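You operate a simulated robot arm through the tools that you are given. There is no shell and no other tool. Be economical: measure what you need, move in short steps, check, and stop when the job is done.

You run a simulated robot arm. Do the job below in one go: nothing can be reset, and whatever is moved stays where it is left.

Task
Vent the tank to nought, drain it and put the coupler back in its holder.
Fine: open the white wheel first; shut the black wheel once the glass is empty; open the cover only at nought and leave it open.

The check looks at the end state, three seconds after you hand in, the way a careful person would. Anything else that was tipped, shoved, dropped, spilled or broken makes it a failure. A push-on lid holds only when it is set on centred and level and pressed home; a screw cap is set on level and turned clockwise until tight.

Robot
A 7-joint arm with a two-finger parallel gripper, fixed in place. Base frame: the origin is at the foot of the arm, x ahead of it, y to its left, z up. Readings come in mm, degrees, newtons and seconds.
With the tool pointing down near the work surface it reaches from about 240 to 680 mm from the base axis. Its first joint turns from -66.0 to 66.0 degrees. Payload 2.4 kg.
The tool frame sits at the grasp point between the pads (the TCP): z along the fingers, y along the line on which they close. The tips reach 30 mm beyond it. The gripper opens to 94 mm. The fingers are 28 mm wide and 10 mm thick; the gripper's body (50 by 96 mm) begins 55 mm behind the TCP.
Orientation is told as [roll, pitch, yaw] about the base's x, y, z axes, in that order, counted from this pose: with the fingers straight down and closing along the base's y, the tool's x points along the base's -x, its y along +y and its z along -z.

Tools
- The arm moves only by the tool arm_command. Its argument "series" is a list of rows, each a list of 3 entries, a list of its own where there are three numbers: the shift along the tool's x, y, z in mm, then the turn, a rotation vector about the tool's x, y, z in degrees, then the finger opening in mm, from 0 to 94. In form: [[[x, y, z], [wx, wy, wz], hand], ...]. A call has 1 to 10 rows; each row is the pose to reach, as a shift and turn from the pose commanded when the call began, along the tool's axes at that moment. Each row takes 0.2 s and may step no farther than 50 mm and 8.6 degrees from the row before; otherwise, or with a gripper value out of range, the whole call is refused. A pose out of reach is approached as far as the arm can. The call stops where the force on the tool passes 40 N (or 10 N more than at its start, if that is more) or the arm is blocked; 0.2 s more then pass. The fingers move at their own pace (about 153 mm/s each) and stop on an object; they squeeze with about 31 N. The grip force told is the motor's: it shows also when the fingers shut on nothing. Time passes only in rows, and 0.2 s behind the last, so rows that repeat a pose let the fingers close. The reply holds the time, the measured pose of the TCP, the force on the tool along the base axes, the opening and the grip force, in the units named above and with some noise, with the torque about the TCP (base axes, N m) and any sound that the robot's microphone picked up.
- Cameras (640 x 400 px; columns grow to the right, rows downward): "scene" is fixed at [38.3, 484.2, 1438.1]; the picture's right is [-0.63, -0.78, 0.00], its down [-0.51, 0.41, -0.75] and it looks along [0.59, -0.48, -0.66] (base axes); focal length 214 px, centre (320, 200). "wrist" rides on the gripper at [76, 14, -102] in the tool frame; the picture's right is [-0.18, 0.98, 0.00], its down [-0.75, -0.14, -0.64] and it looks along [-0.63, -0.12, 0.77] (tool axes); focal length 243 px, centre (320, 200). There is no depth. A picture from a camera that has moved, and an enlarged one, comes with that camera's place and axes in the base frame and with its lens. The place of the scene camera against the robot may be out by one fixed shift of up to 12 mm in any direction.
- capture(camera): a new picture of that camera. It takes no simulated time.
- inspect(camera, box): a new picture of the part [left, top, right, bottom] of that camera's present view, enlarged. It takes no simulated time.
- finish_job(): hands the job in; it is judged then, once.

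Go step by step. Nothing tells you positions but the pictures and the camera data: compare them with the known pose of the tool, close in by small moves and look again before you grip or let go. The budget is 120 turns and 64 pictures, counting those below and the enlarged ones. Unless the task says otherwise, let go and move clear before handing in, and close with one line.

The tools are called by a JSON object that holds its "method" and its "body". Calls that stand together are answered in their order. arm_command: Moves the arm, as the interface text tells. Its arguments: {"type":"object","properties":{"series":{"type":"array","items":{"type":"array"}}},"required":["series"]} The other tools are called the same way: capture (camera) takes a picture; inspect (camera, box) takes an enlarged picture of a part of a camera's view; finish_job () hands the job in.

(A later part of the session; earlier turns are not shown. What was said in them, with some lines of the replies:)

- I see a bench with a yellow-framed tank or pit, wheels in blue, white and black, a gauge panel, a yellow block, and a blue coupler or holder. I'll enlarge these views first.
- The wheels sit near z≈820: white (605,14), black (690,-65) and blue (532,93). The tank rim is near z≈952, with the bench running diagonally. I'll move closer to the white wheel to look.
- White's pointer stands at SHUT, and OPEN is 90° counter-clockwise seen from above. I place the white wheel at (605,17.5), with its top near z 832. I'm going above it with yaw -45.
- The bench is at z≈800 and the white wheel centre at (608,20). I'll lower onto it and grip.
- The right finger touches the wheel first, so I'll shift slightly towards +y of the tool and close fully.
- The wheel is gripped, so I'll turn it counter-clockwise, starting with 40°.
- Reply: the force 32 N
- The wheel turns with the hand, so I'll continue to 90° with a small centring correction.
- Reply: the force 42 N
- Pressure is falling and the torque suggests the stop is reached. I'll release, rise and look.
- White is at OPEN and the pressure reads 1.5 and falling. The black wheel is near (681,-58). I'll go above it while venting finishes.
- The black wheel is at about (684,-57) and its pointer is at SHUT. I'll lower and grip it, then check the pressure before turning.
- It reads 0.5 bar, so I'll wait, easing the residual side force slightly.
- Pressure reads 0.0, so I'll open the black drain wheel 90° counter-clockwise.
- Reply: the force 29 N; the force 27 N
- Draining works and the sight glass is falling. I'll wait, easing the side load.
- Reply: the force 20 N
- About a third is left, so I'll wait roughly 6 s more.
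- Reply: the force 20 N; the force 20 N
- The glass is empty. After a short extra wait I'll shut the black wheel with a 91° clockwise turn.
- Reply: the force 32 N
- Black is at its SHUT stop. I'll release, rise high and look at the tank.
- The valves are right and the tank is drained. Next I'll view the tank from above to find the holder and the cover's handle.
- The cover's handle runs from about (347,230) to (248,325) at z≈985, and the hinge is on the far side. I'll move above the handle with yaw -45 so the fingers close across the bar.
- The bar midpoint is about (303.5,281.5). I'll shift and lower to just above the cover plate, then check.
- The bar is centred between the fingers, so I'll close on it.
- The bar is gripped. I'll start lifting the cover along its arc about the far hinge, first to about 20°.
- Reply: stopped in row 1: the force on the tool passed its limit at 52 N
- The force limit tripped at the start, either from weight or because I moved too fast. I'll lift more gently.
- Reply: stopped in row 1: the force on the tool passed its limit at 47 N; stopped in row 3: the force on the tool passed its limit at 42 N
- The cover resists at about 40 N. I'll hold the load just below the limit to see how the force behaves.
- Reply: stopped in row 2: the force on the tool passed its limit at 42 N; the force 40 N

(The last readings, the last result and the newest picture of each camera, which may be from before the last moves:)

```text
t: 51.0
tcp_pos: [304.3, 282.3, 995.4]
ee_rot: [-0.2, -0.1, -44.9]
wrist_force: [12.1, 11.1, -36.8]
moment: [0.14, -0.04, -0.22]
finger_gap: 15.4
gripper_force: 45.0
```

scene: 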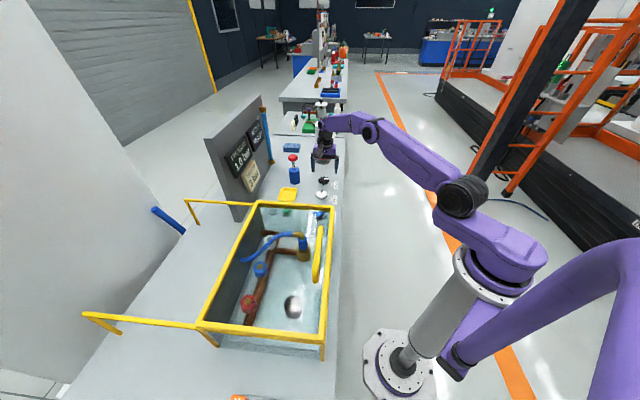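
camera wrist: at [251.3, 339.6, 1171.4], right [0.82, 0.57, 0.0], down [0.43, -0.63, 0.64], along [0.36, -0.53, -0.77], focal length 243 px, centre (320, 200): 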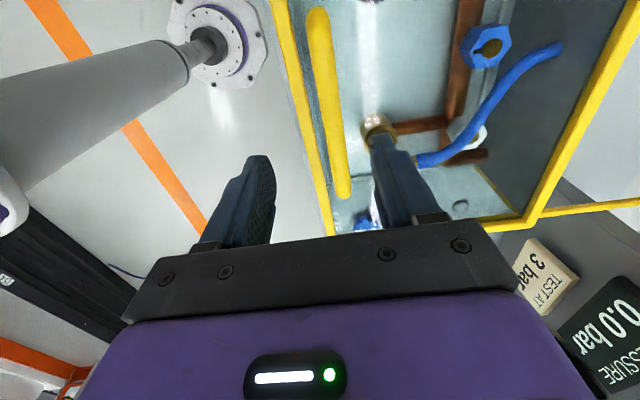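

The cover won't lift, and the bars beyond the tank look like rails on legs, so it must slide away from the robot. I'll relax the pull and try sliding towards +y of the tool.

{"method": "arm_command", "body": {"series": [[[0, 0, 0.6], [0, 0, 0], 8], [[0, 2, 0.6], [0, 0, 0], 8], [[0, 4, 0.6], [0, 0, 0], 8], [[0, 7, 0.6], [0, 0, 0], 8], [[0, 11, 0.6], [0, 0, 0], 8], [[0, 15, 0.6], [0, 0, 0], 8]]}}

```text
t: 52.4
tcp_pos: [315.1, 292.3, 995.6]
ee_rot: [-0.1, 0.2, -44.9]
wrist_force: [-5.6, 2.2, -8.5]
moment: [0.46, 0.55, -0.19]
finger_gap: 15.6
gripper_force: 45.0
```

It slides. I'll keep going.

{"method": "arm_command", "body": {"series": [[[0, 8, 0], [0, 0, 0], 8], [[0, 18, 0], [0, 0, 0], 8], [[0, 28, 0], [0, 0, 0], 8], [[0, 38, 0], [0, 0, 0], 8], [[0, 48, 0], [0, 0, 0], 8], [[0, 58, 0], [0, 0, 0], 8], [[0, 68, 0], [0, 0, 0], 8], [[0, 78, 0], [0, 0, 0], 8], [[0, 88, 0], [0, 0, 0], 8], [[0, 96, 0], [0, 0, 0], 8]]}}

{"method": "capture", "body": {"camera": "scene"}}

```text
t: 54.6
tcp_pos: [380.9, 361.2, 994.4]
ee_rot: [-0.1, 0.0, -44.9]
wrist_force: [-2.0, -1.3, 10.0]
moment: [-0.01, -0.08, -0.32]
finger_gap: 15.7
gripper_force: 44.8
```

```text
27 pictures are left
```

scene: 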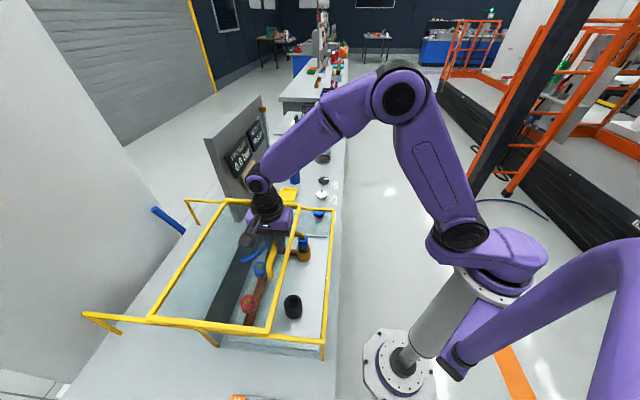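

{"method": "arm_command", "body": {"series": [[[0, 10, 0], [0, 0, 0], 8], [[0, 20, 0], [0, 0, 0], 8], [[0, 30, 0], [0, 0, 0], 8], [[0, 40, 0], [0, 0, 0], 8], [[0, 50, 0], [0, 0, 0], 8], [[0, 60, 0], [0, 0, 0], 8], [[0, 70, 0], [0, 0, 0], 8], [[0, 80, 0], [0, 0, 0], 8], [[0, 90, 0], [0, 0, 0], 8], [[0, 100, 0], [0, 0, 0], 8]]}}

{"method": "capture", "body": {"camera": "scene"}}

```text
t: 56.8
tcp_pos: [453.0, 430.1, 994.7]
ee_rot: [-0.2, 0.0, -44.9]
wrist_force: [0.6, -4.8, 6.5]
moment: [-0.14, -0.26, -0.32]
finger_gap: 15.4
gripper_force: 45.0
```

```text
26 pictures are left
```

scene: 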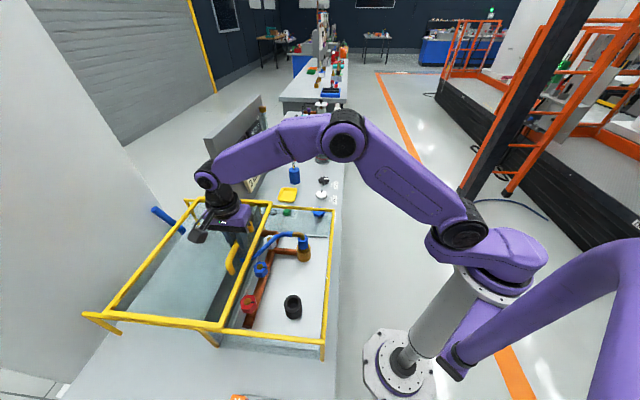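

{"method": "arm_command", "body": {"series": [[[0, 8, 0], [0, 0, 0], 8], [[0, 16, 0], [0, 0, 0], 8], [[0, 24, 0], [0, 0, 0], 8], [[0, 31, 0], [0, 0, 0], 8], [[0, 37, 0], [0, 0, 0], 8], [[0, 43, 0], [0, 0, 0], 8], [[0, 48, 0], [0, 0, 0], 8], [[0, 53, 0], [0, 0, 0], 8]]}}

{"method": "inspect", "body": {"camera": "scene", "box": [70, 180, 350, 365]}}

```text
t: 58.6
tcp_pos: [490.9, 467.9, 995.7]
ee_rot: [-0.1, -0.1, -44.9]
wrist_force: [3.2, -6.3, 7.6]
moment: [0.1, 0.06, -0.1]
finger_gap: 15.5
gripper_force: 44.5
```

```text
2.16 times, centred on (210, 272) of scene
camera zoom: at [38.3, 483.9, 1438.2], right [-0.63, -0.78, 0.0], down [-0.51, 0.41, -0.75], along [0.59, -0.48, -0.66], focal length 464 px, centre (558, 43)
```

zoom: 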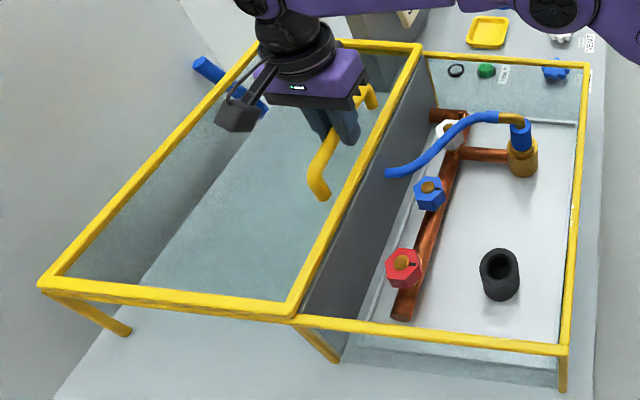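

The cover is fully off the tank and resting on its rails. I'll release, rise and swing to a view of the coupler and the black cup, which looks like the holder.

{"method": "arm_command", "body": {"series": [[[0, 0, 0], [0, 0, 0], 25], [[0, 0, 0], [0, 0, 0], 40], [[0, 0, 0], [0, 0, 0], 40], [[0, 0, -20], [0, 0, 0], 40], [[0, 0, -55], [0, 0, 0], 40], [[0, 0, -100], [0, 0, 0], 60], [[0, -30, -130], [0, 0, 0], 94], [[0, -75, -140], [0, 0, 0], 94], [[0, -120, -150], [0, 0, 0], 94]]}}

{"method": "arm_command", "body": {"series": [[[0, -20, 0], [0, 0, -8.5], 94], [[0, -40, 0], [0, 0, -17], 94], [[0, -60, 0], [0, 0, -25.5], 94], [[0, -80, 0], [0, 0, -34], 94], [[0, -100, 0], [0, 0, -42.5], 94], [[0, -120, 0], [0, 0, -51], 94], [[0, -140, 0], [0, 0, -59.5], 94], [[0, -160, 0], [0, 0, -68], 94], [[0, -180, 0], [0, 0, -76.5], 94], [[0, -190, 0], [0, 0, -85], 94]]}}

{"method": "capture", "body": {"camera": "wrist"}}

```text
t: 60.6
tcp_pos: [403.7, 381.7, 1149.6]
ee_rot: [0.1, 0.0, -44.9]
wrist_force: [-0.8, -0.7, 1.4]
moment: [0.05, -0.02, 0.01]
finger_gap: 93.8
gripper_force: 0.1
out of reach, approached as far as the arm can: row 6
```

```text
t: 62.8
tcp_pos: [270.8, 248.9, 1147.0]
ee_rot: [0.0, 0.2, 40.3]
wrist_force: [-0.8, -0.5, -0.7]
moment: [0.01, -0.01, 0.0]
finger_gap: 94.1
gripper_force: 0.0
```

```text
24 pictures are left
camera wrist: at [203.7, 210.4, 1249.0], right [-0.5, 0.87, 0.0], down [0.67, 0.38, 0.64], along [0.56, 0.32, -0.77], focal length 243 px, centre (320, 200)
```

wrist: 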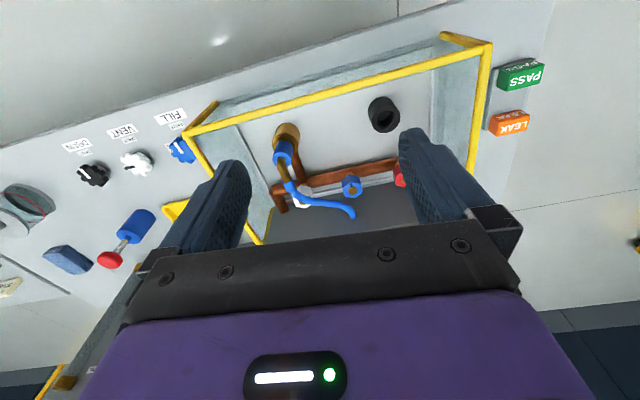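

{"method": "inspect", "body": {"camera": "wrist", "box": [250, 80, 410, 220]}}

{"method": "inspect", "body": {"camera": "scene", "box": [230, 210, 340, 330]}}

```text
2.86 times, centred on (330, 150) of wrist
camera zoom: at [203.7, 210.4, 1249.0], right [-0.5, 0.87, 0.0], down [0.67, 0.38, 0.64], along [0.56, 0.32, -0.77], focal length 693 px, centre (291, 343)
```

zoom: 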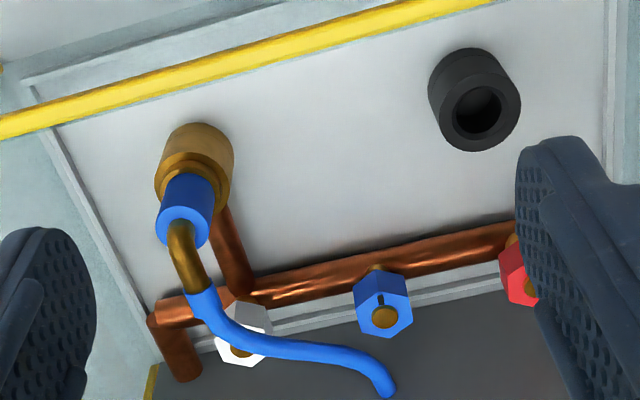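

```text
3.33 times, centred on (285, 270) of scene
camera zoom: at [38.3, 484.2, 1438.1], right [-0.63, -0.78, 0.0], down [-0.51, 0.41, -0.75], along [0.59, -0.48, -0.66], focal length 715 px, centre (437, -33)
```

zoom: 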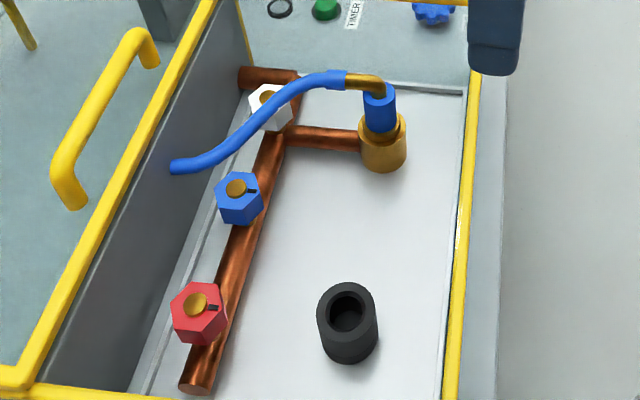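

The coupler's blue body top is near (405,256,913) in the brass socket, which has its top at z≈863. The black holder's top is at (282,378,862), so it's the same height and the coupler moves straight along the bench. I'll go above the coupler.

{"method": "arm_command", "body": {"series": [[[-21, -16, 25], [0, 0, 0], 94], [[-43, -32, 50], [0, 0, 0], 80], [[-64, -48, 80], [0, 0, 0], 70], [[-86, -65, 110], [0, 0, 0], 70], [[-106.9, -80.9, 137], [0, 0, 0], 70]]}}

{"method": "inspect", "body": {"camera": "wrist", "box": [200, 60, 440, 240]}}

```text
t: 64.0
tcp_pos: [407.3, 257.9, 1007.0]
ee_rot: [-0.1, 0.1, 40.1]
wrist_force: [0.4, -0.6, -0.2]
moment: [0.0, -0.02, -0.01]
finger_gap: 70.1
gripper_force: 0.1
```

```text
2.22 times, centred on (320, 150) of wrist
camera zoom: at [338.2, 219.0, 1108.5], right [-0.49, 0.87, 0.0], down [0.67, 0.38, 0.64], along [0.56, 0.32, -0.77], focal length 539 px, centre (320, 311)
```

zoom: 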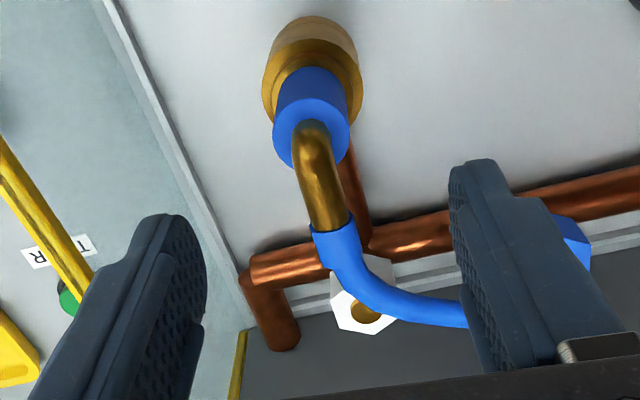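

{"method": "arm_command", "body": {"series": [[[1, -1, 30], [0, 0, 0], 70], [[2, -1.3, 60], [0, 0, 0], 70], [[2, -1.3, 85], [0, 0, 0], 70], [[2, -1.3, 100], [0, 0, 0], 70]]}}

{"method": "inspect", "body": {"camera": "wrist", "box": [200, 60, 440, 240]}}

{"method": "inspect", "body": {"camera": "scene", "box": [250, 200, 350, 290]}}

```text
t: 65.0
tcp_pos: [405.6, 254.8, 908.9]
ee_rot: [0.0, 0.2, 40.1]
wrist_force: [0.8, 0.7, -0.6]
moment: [-0.01, 0.02, 0.0]
finger_gap: 70.0
gripper_force: 0.0
```

```text
2.22 times, centred on (320, 150) of wrist
camera zoom: at [337.5, 215.2, 1010.8], right [-0.49, 0.87, 0.0], down [0.67, 0.38, 0.64], along [0.56, 0.32, -0.77], focal length 539 px, centre (320, 311)
```

zoom: 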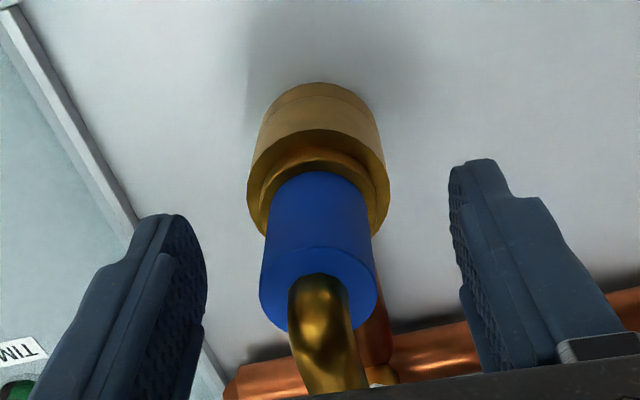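

```text
4.44 times, centred on (300, 245) of scene
camera zoom: at [38.3, 484.2, 1438.1], right [-0.63, -0.78, 0.0], down [-0.51, 0.41, -0.75], along [0.59, -0.48, -0.66], focal length 953 px, centre (409, 0)
```

zoom: 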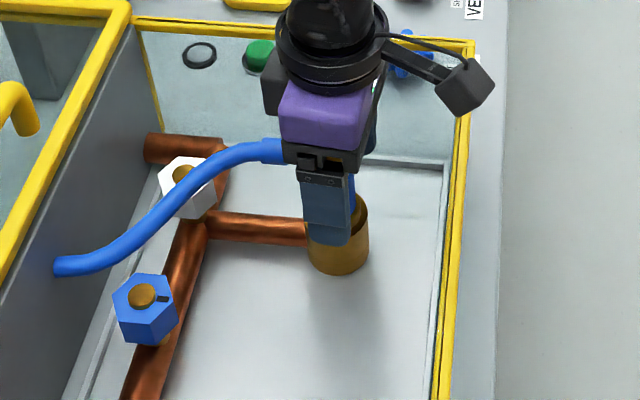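

The coupler is well centred. I'll go down a little more and grip.

{"method": "arm_command", "body": {"series": [[[0, 0, 7], [0, 0, 0], 70], [[0, 0, 7], [0, 0, 0], 50], [[0, 0, 7], [0, 0, 0], 30], [[0, 0, 7], [0, 0, 0], 20], [[0, 0, 7], [0, 0, 0], 20]]}}

```text
t: 66.2
tcp_pos: [405.5, 254.2, 900.4]
ee_rot: [0.0, 0.2, 40.2]
wrist_force: [-0.4, -0.1, -0.1]
moment: [-0.02, -0.04, 0.0]
finger_gap: 34.3
gripper_force: 30.9
heard: snap
```

A snap was heard as the grip closed. I'll look before pulling.

{"method": "inspect", "body": {"camera": "wrist", "box": [200, 60, 440, 240]}}

```text
2.22 times, centred on (320, 150) of wrist
camera zoom: at [336.8, 215.1, 1003.1], right [-0.49, 0.87, 0.0], down [0.67, 0.38, 0.64], along [0.56, 0.32, -0.77], focal length 539 px, centre (320, 311)
```

zoom: 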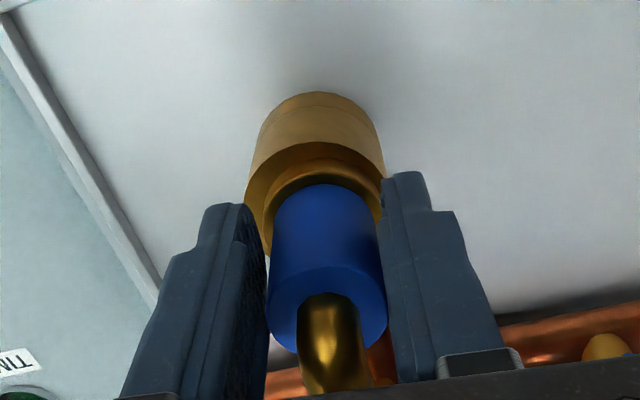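

It's intact and the latch seems released by the grip. I'll pull straight up gently.

{"method": "arm_command", "body": {"series": [[[0, 0, -1], [0, 0, 0], 20], [[0, 0, -3], [0, 0, 0], 20], [[0, 0, -6], [0, 0, 0], 20], [[0, 0, -10], [0, 0, 0], 20], [[0, 0, -15], [0, 0, 0], 20], [[0, 0, -20], [0, 0, 0], 20]]}}

{"method": "inspect", "body": {"camera": "wrist", "box": [200, 60, 440, 240]}}

```text
t: 67.6
tcp_pos: [405.1, 254.2, 921.6]
ee_rot: [0.0, 0.3, 40.2]
wrist_force: [0.4, 0.1, -1.3]
moment: [-0.03, 0.02, -0.02]
finger_gap: 34.5
gripper_force: 31.5
```

```text
2.22 times, centred on (320, 150) of wrist
camera zoom: at [337.1, 215.7, 1023.5], right [-0.49, 0.87, 0.0], down [0.67, 0.38, 0.64], along [0.56, 0.32, -0.77], focal length 539 px, centre (320, 311)
```

zoom: 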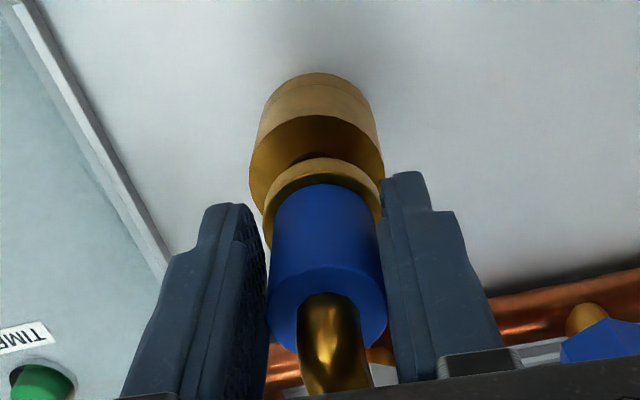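

It comes out freely. I'll raise it clear.

{"method": "arm_command", "body": {"series": [[[0, 0, -12], [0, 0, 0], 20], [[0, 0, -24], [0, 0, 0], 20], [[0, 0, -36], [0, 0, 0], 20], [[0, 0, -45], [0, 0, 0], 20]]}}

{"method": "inspect", "body": {"camera": "scene", "box": [220, 190, 350, 330]}}

{"method": "inspect", "body": {"camera": "wrist", "box": [200, 0, 440, 240]}}

```text
t: 68.6
tcp_pos: [404.7, 254.9, 966.9]
ee_rot: [0.0, 0.1, 40.3]
wrist_force: [0.2, 0.2, -1.8]
moment: [-0.04, -0.02, -0.01]
finger_gap: 34.1
gripper_force: 31.0
```

```text
2.86 times, centred on (285, 260) of scene
camera zoom: at [38.4, 484.2, 1438.1], right [-0.63, -0.78, 0.0], down [-0.51, 0.41, -0.75], along [0.59, -0.48, -0.66], focal length 613 px, centre (420, 29)
```

zoom: 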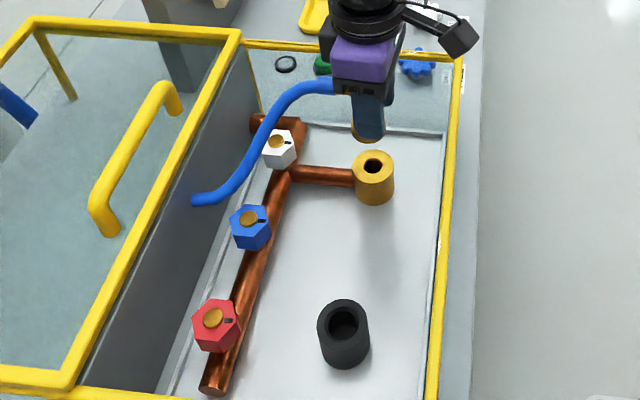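

```text
1.67 times, centred on (320, 120) of wrist
camera zoom: at [336.7, 215.7, 1069.1], right [-0.49, 0.87, 0.0], down [0.67, 0.38, 0.64], along [0.56, 0.32, -0.77], focal length 404 px, centre (320, 333)
```

zoom: 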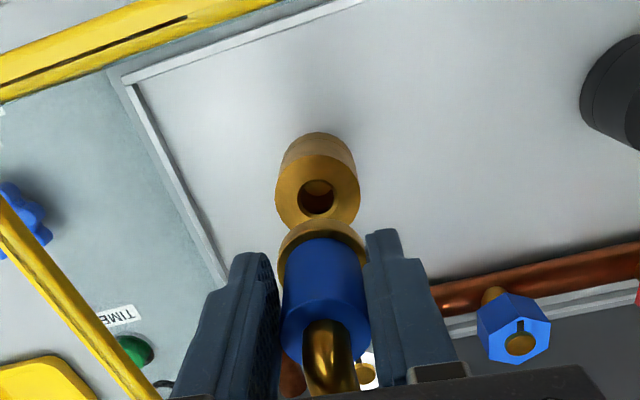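

The coupler is free with the hose attached. I'll carry it towards the holder, stopping short to check the alignment.

{"method": "arm_command", "body": {"series": [[[3, 25, 0], [0, 0, 0], 20], [[5, 50, 0], [0, 0, 0], 20], [[7, 75, 0], [0, 0, 0], 20], [[9, 95, 0], [0, 0, 0], 20], [[11, 110, 0], [0, 0, 0], 20], [[11, 120, 0], [0, 0, 0], 20]]}}

{"method": "inspect", "body": {"camera": "wrist", "box": [200, 0, 520, 240]}}

```text
t: 70.0
tcp_pos: [319.0, 338.5, 966.1]
ee_rot: [0.0, 0.1, 40.3]
wrist_force: [-0.7, -0.3, -1.6]
moment: [0.04, 0.02, 0.02]
finger_gap: 34.2
gripper_force: 31.3
```

```text
1.67 times, centred on (360, 120) of wrist
camera zoom: at [250.4, 300.1, 1069.1], right [-0.49, 0.87, 0.0], down [0.67, 0.38, 0.64], along [0.56, 0.32, -0.77], focal length 404 px, centre (253, 333)
```

zoom: 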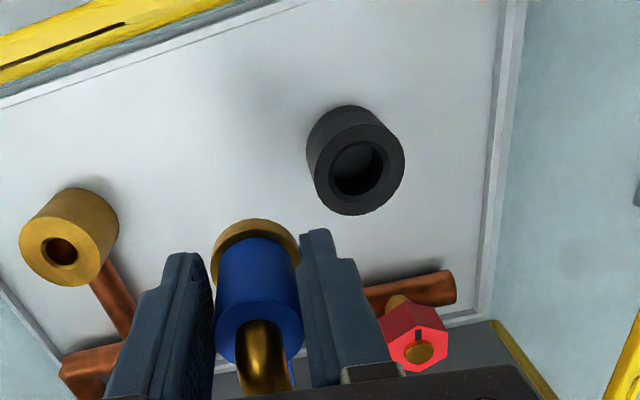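

{"method": "arm_command", "body": {"series": [[[1, 20, 0], [0, 0, 0], 20], [[2, 40, 0], [0, 0, 0], 20], [[2.4, 55.5, 0], [0, 0, 0], 20], [[2.4, 55.5, 0], [0, 0, 0], 20]]}}

{"method": "inspect", "body": {"camera": "wrist", "box": [200, 0, 440, 240]}}

```text
t: 71.0
tcp_pos: [280.9, 379.8, 967.4]
ee_rot: [-0.1, 0.1, 40.2]
wrist_force: [0.4, -1.0, -1.2]
moment: [-0.04, 0.0, 0.01]
finger_gap: 34.4
gripper_force: 31.1
```

```text
1.67 times, centred on (320, 120) of wrist
camera zoom: at [213.4, 340.3, 1068.8], right [-0.49, 0.87, 0.0], down [0.67, 0.38, 0.64], along [0.56, 0.32, -0.77], focal length 404 px, centre (320, 333)
```

zoom: 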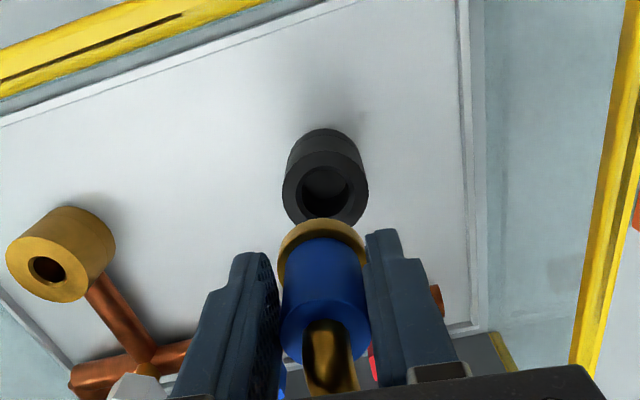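

{"method": "inspect", "body": {"camera": "wrist", "box": [280, 60, 360, 140]}}

```text
5.00 times, centred on (320, 100) of wrist
camera zoom: at [213.4, 340.3, 1068.8], right [-0.49, 0.87, 0.0], down [0.67, 0.38, 0.64], along [0.56, 0.32, -0.77], focal length 1213 px, centre (320, 700)
```

zoom: 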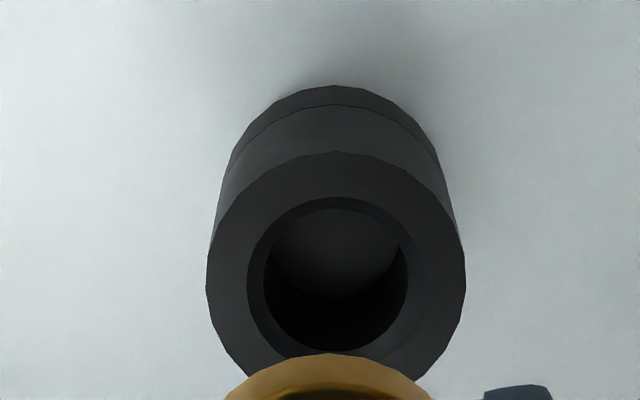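

The holder's hole is about 3.5 mm to the right of the aligned spot. I'll shift and go part-way down, then check from both cameras.

{"method": "arm_command", "body": {"series": [[[0, 3.5, 0], [0, 0, 0], 20], [[0, 3.5, 10], [0, 0, 0], 20], [[0, 3.5, 22], [0, 0, 0], 20], [[0, 3.5, 22], [0, 0, 0], 20]]}}

{"method": "inspect", "body": {"camera": "wrist", "box": [250, 50, 390, 190]}}

{"method": "inspect", "body": {"camera": "scene", "box": [250, 250, 340, 340]}}

```text
t: 72.0
tcp_pos: [278.0, 383.1, 944.8]
ee_rot: [-0.1, 0.2, 40.1]
wrist_force: [0.8, 1.0, -1.3]
moment: [-0.01, 0.01, 0.01]
finger_gap: 34.2
gripper_force: 30.9
```

```text
2.86 times, centred on (320, 120) of wrist
camera zoom: at [210.4, 343.0, 1046.9], right [-0.49, 0.87, 0.0], down [0.67, 0.38, 0.64], along [0.56, 0.32, -0.77], focal length 693 px, centre (320, 429)
```

zoom: 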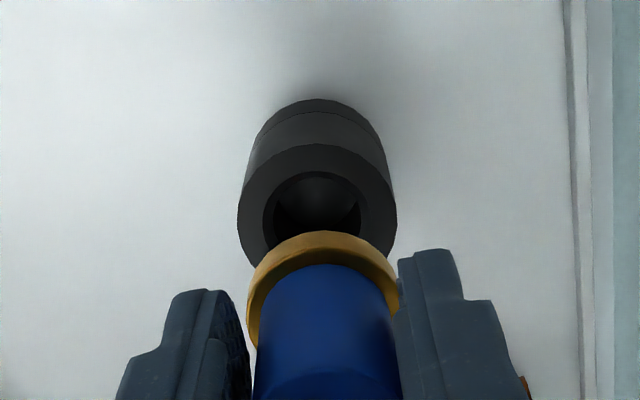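

```text
4.44 times, centred on (295, 295) of scene
camera zoom: at [38.4, 484.2, 1438.0], right [-0.63, -0.78, 0.0], down [-0.51, 0.41, -0.75], along [0.59, -0.48, -0.66], focal length 953 px, centre (431, -222)
```

zoom: 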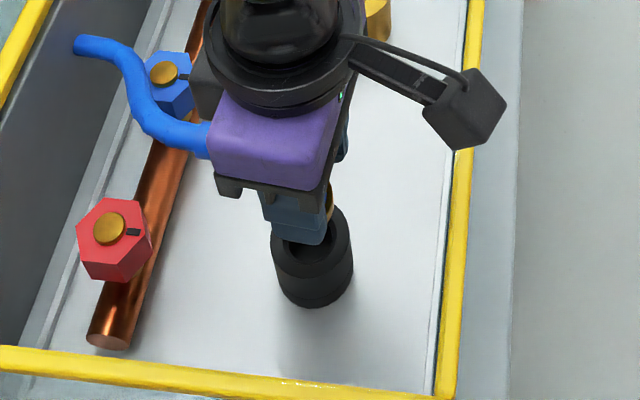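

Alignment matches the reference seen at the brass socket. I'll add 0.5 mm and lower slowly.

{"method": "arm_command", "body": {"series": [[[0, 0.5, 4], [0, 0, 0], 20], [[0, 0.5, 8], [0, 0, 0], 20], [[0, 0.5, 12], [0, 0, 0], 20], [[0, 0.5, 16], [0, 0, 0], 20], [[0, 0.5, 20], [0, 0, 0], 20], [[0, 0.5, 24], [0, 0, 0], 20]]}}

{"method": "inspect", "body": {"camera": "wrist", "box": [250, 50, 390, 190]}}

```text
t: 73.4
tcp_pos: [279.0, 382.1, 920.2]
ee_rot: [0.0, 0.2, 40.1]
wrist_force: [0.0, 0.5, -2.2]
moment: [-0.01, 0.01, 0.0]
finger_gap: 34.1
gripper_force: 31.0
```

```text
2.86 times, centred on (320, 120) of wrist
camera zoom: at [210.7, 343.4, 1022.4], right [-0.49, 0.87, 0.0], down [0.67, 0.38, 0.64], along [0.56, 0.32, -0.77], focal length 693 px, centre (320, 429)
```

zoom: 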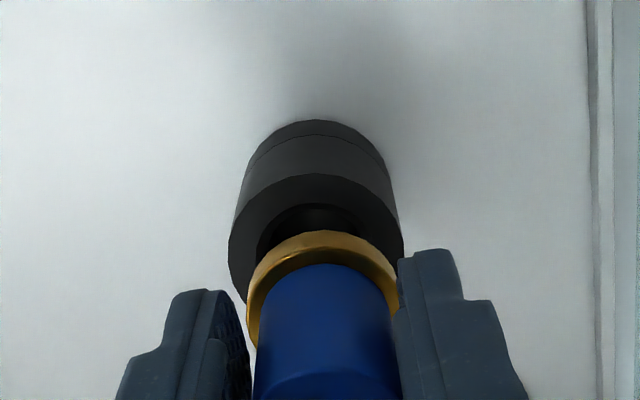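

No contact so far, so I'll keep lowering.

{"method": "arm_command", "body": {"series": [[[0, 0, 4], [0, 0, 0], 20], [[0, 0, 8], [0, 0, 0], 20], [[0, 0, 12], [0, 0, 0], 20], [[0, 0, 15], [0, 0, 0], 20], [[0, 0, 17], [0, 0, 0], 20], [[0, 0, 18.5], [0, 0, 0], 20]]}}

{"method": "inspect", "body": {"camera": "wrist", "box": [250, 50, 390, 190]}}

```text
t: 74.8
tcp_pos: [279.4, 382.3, 902.2]
ee_rot: [0.0, 0.1, 40.1]
wrist_force: [-0.1, 0.2, -2.4]
moment: [-0.02, 0.0, 0.0]
finger_gap: 34.0
gripper_force: 31.0
```

```text
2.86 times, centred on (320, 120) of wrist
camera zoom: at [210.4, 343.4, 1004.0], right [-0.49, 0.87, 0.0], down [0.67, 0.38, 0.64], along [0.56, 0.32, -0.77], focal length 693 px, centre (320, 429)
```

zoom: 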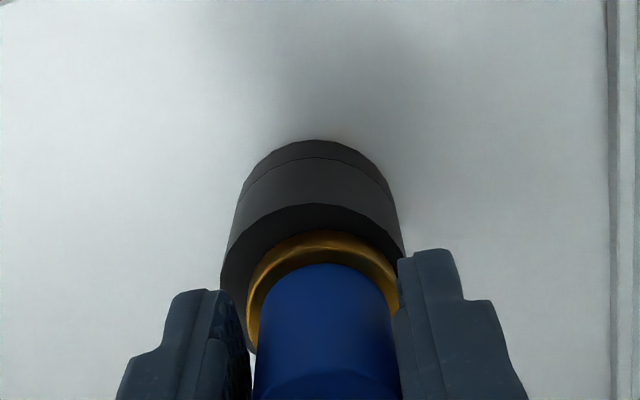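

The flange is nearly down. I'll go on in 1 mm steps until contact.

{"method": "arm_command", "body": {"series": [[[0, 0, 1], [0, 0, 0], 20], [[0, 0, 2], [0, 0, 0], 20], [[0, 0, 3], [0, 0, 0], 20], [[0, 0, 4], [0, 0, 0], 20], [[0, 0, 5], [0, 0, 0], 20]]}}

```text
t: 75.8
tcp_pos: [280.6, 381.0, 900.6]
ee_rot: [0.1, 0.1, 40.1]
wrist_force: [-2.8, -4.4, 10.0]
moment: [0.03, -0.04, 0.01]
finger_gap: 34.1
gripper_force: 30.9
stopped in row 4: the force on the tool passed its limit at 44 N (the readings are from after the stop); the commanded pose is now the measured one
```

It seated at z≈900.6, the same height as in the socket. I'll release, check, then rise.

{"method": "arm_command", "body": {"series": [[[0, 0, 0], [0, 0, 0], 34], [[0, 0, 0], [0, 0, 0], 45], [[0, 0, 0], [0, 0, 0], 60], [[0, 0, 0], [0, 0, 0], 70], [[0, 0, 0], [0, 0, 0], 70]]}}

{"method": "inspect", "body": {"camera": "wrist", "box": [200, 60, 440, 240]}}

```text
t: 77.0
tcp_pos: [279.6, 382.4, 900.9]
ee_rot: [0.1, 0.1, 40.1]
wrist_force: [-0.1, -0.9, 0.1]
moment: [-0.01, -0.01, 0.0]
finger_gap: 70.1
gripper_force: 0.1
```

```text
2.22 times, centred on (320, 150) of wrist
camera zoom: at [211.1, 343.2, 1002.0], right [-0.49, 0.87, 0.0], down [0.67, 0.38, 0.64], along [0.56, 0.32, -0.77], focal length 539 px, centre (320, 311)
```

zoom: 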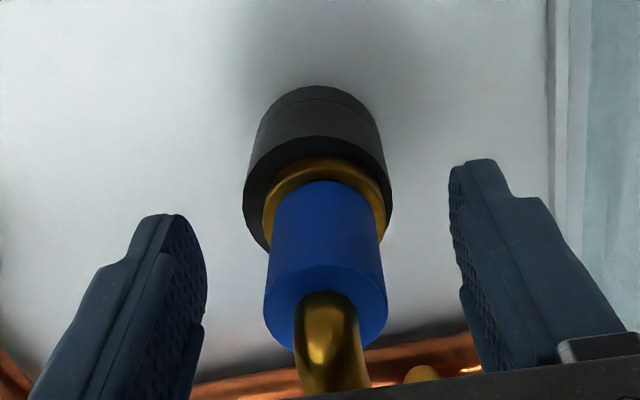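

The coupler stands upright in its holder. I'll rise straight up and do a final check.

{"method": "arm_command", "body": {"series": [[[0, 0, -20], [0, 0, 0], 70], [[0, 0, -50], [0, 0, 0], 70], [[0, 0, -90], [0, 0, 0], 70], [[0, 0, -130], [0, 0, 0], 70], [[0, 0, -170], [0, 0, 0], 70], [[30, 0, -200], [0, 0, 0], 70], [[60, 0, -230], [0, 0, 0], 70], [[60, -40, -250], [0, 0, 0], 70], [[60, -80, -260], [0, 0, 0], 70]]}}

{"method": "inspect", "body": {"camera": "scene", "box": [230, 200, 350, 340]}}

{"method": "capture", "body": {"camera": "wrist"}}

{"method": "capture", "body": {"camera": "scene"}}

```text
t: 79.0
tcp_pos: [286.2, 282.2, 1158.4]
ee_rot: [0.0, 0.1, 40.1]
wrist_force: [0.6, 0.1, -0.5]
moment: [0.01, -0.01, 0.04]
finger_gap: 69.9
gripper_force: 0.0
```

```text
2.86 times, centred on (290, 270) of scene
camera zoom: at [38.3, 484.2, 1438.1], right [-0.63, -0.78, 0.0], down [-0.51, 0.41, -0.75], along [0.59, -0.48, -0.66], focal length 613 px, centre (406, 0)
```

zoom: 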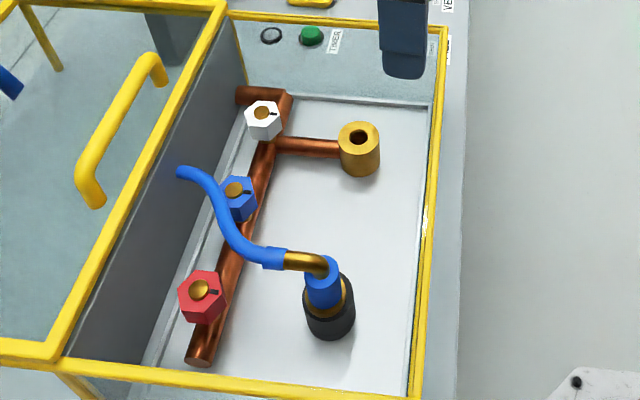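

```text
5 pictures are left
camera wrist: at [218.7, 243.3, 1259.6], right [-0.49, 0.87, 0.0], down [0.67, 0.38, 0.64], along [0.56, 0.32, -0.77], focal length 243 px, centre (320, 200)
```

wrist: 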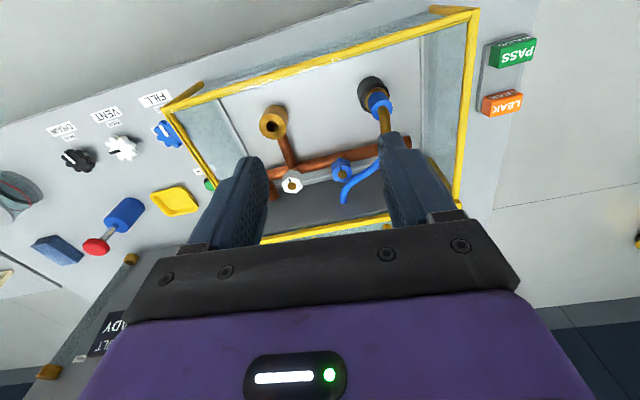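

```text
4 pictures are left
```

scene: 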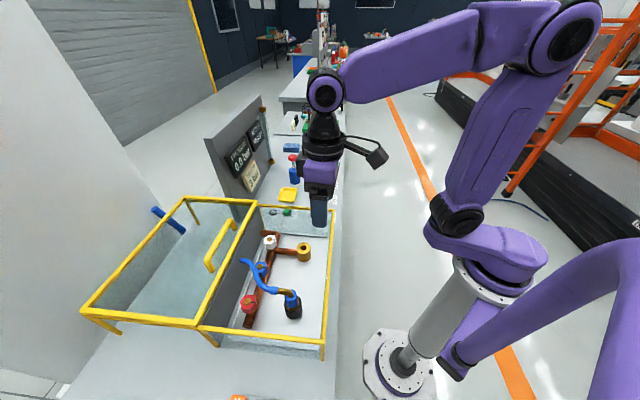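

The coupler is upright in its holder, the cover is open on its rails, the gauge was at nought, the glass is empty, the black wheel is shut and the white wheel is open. The arm is clear, so I'm handing in.

{"method": "finish_job", "body": {}}

```text
The job is handed in.
```

The tank is vented to nought and drained, the black wheel is shut, the cover is left open and the coupler is back in its holder.
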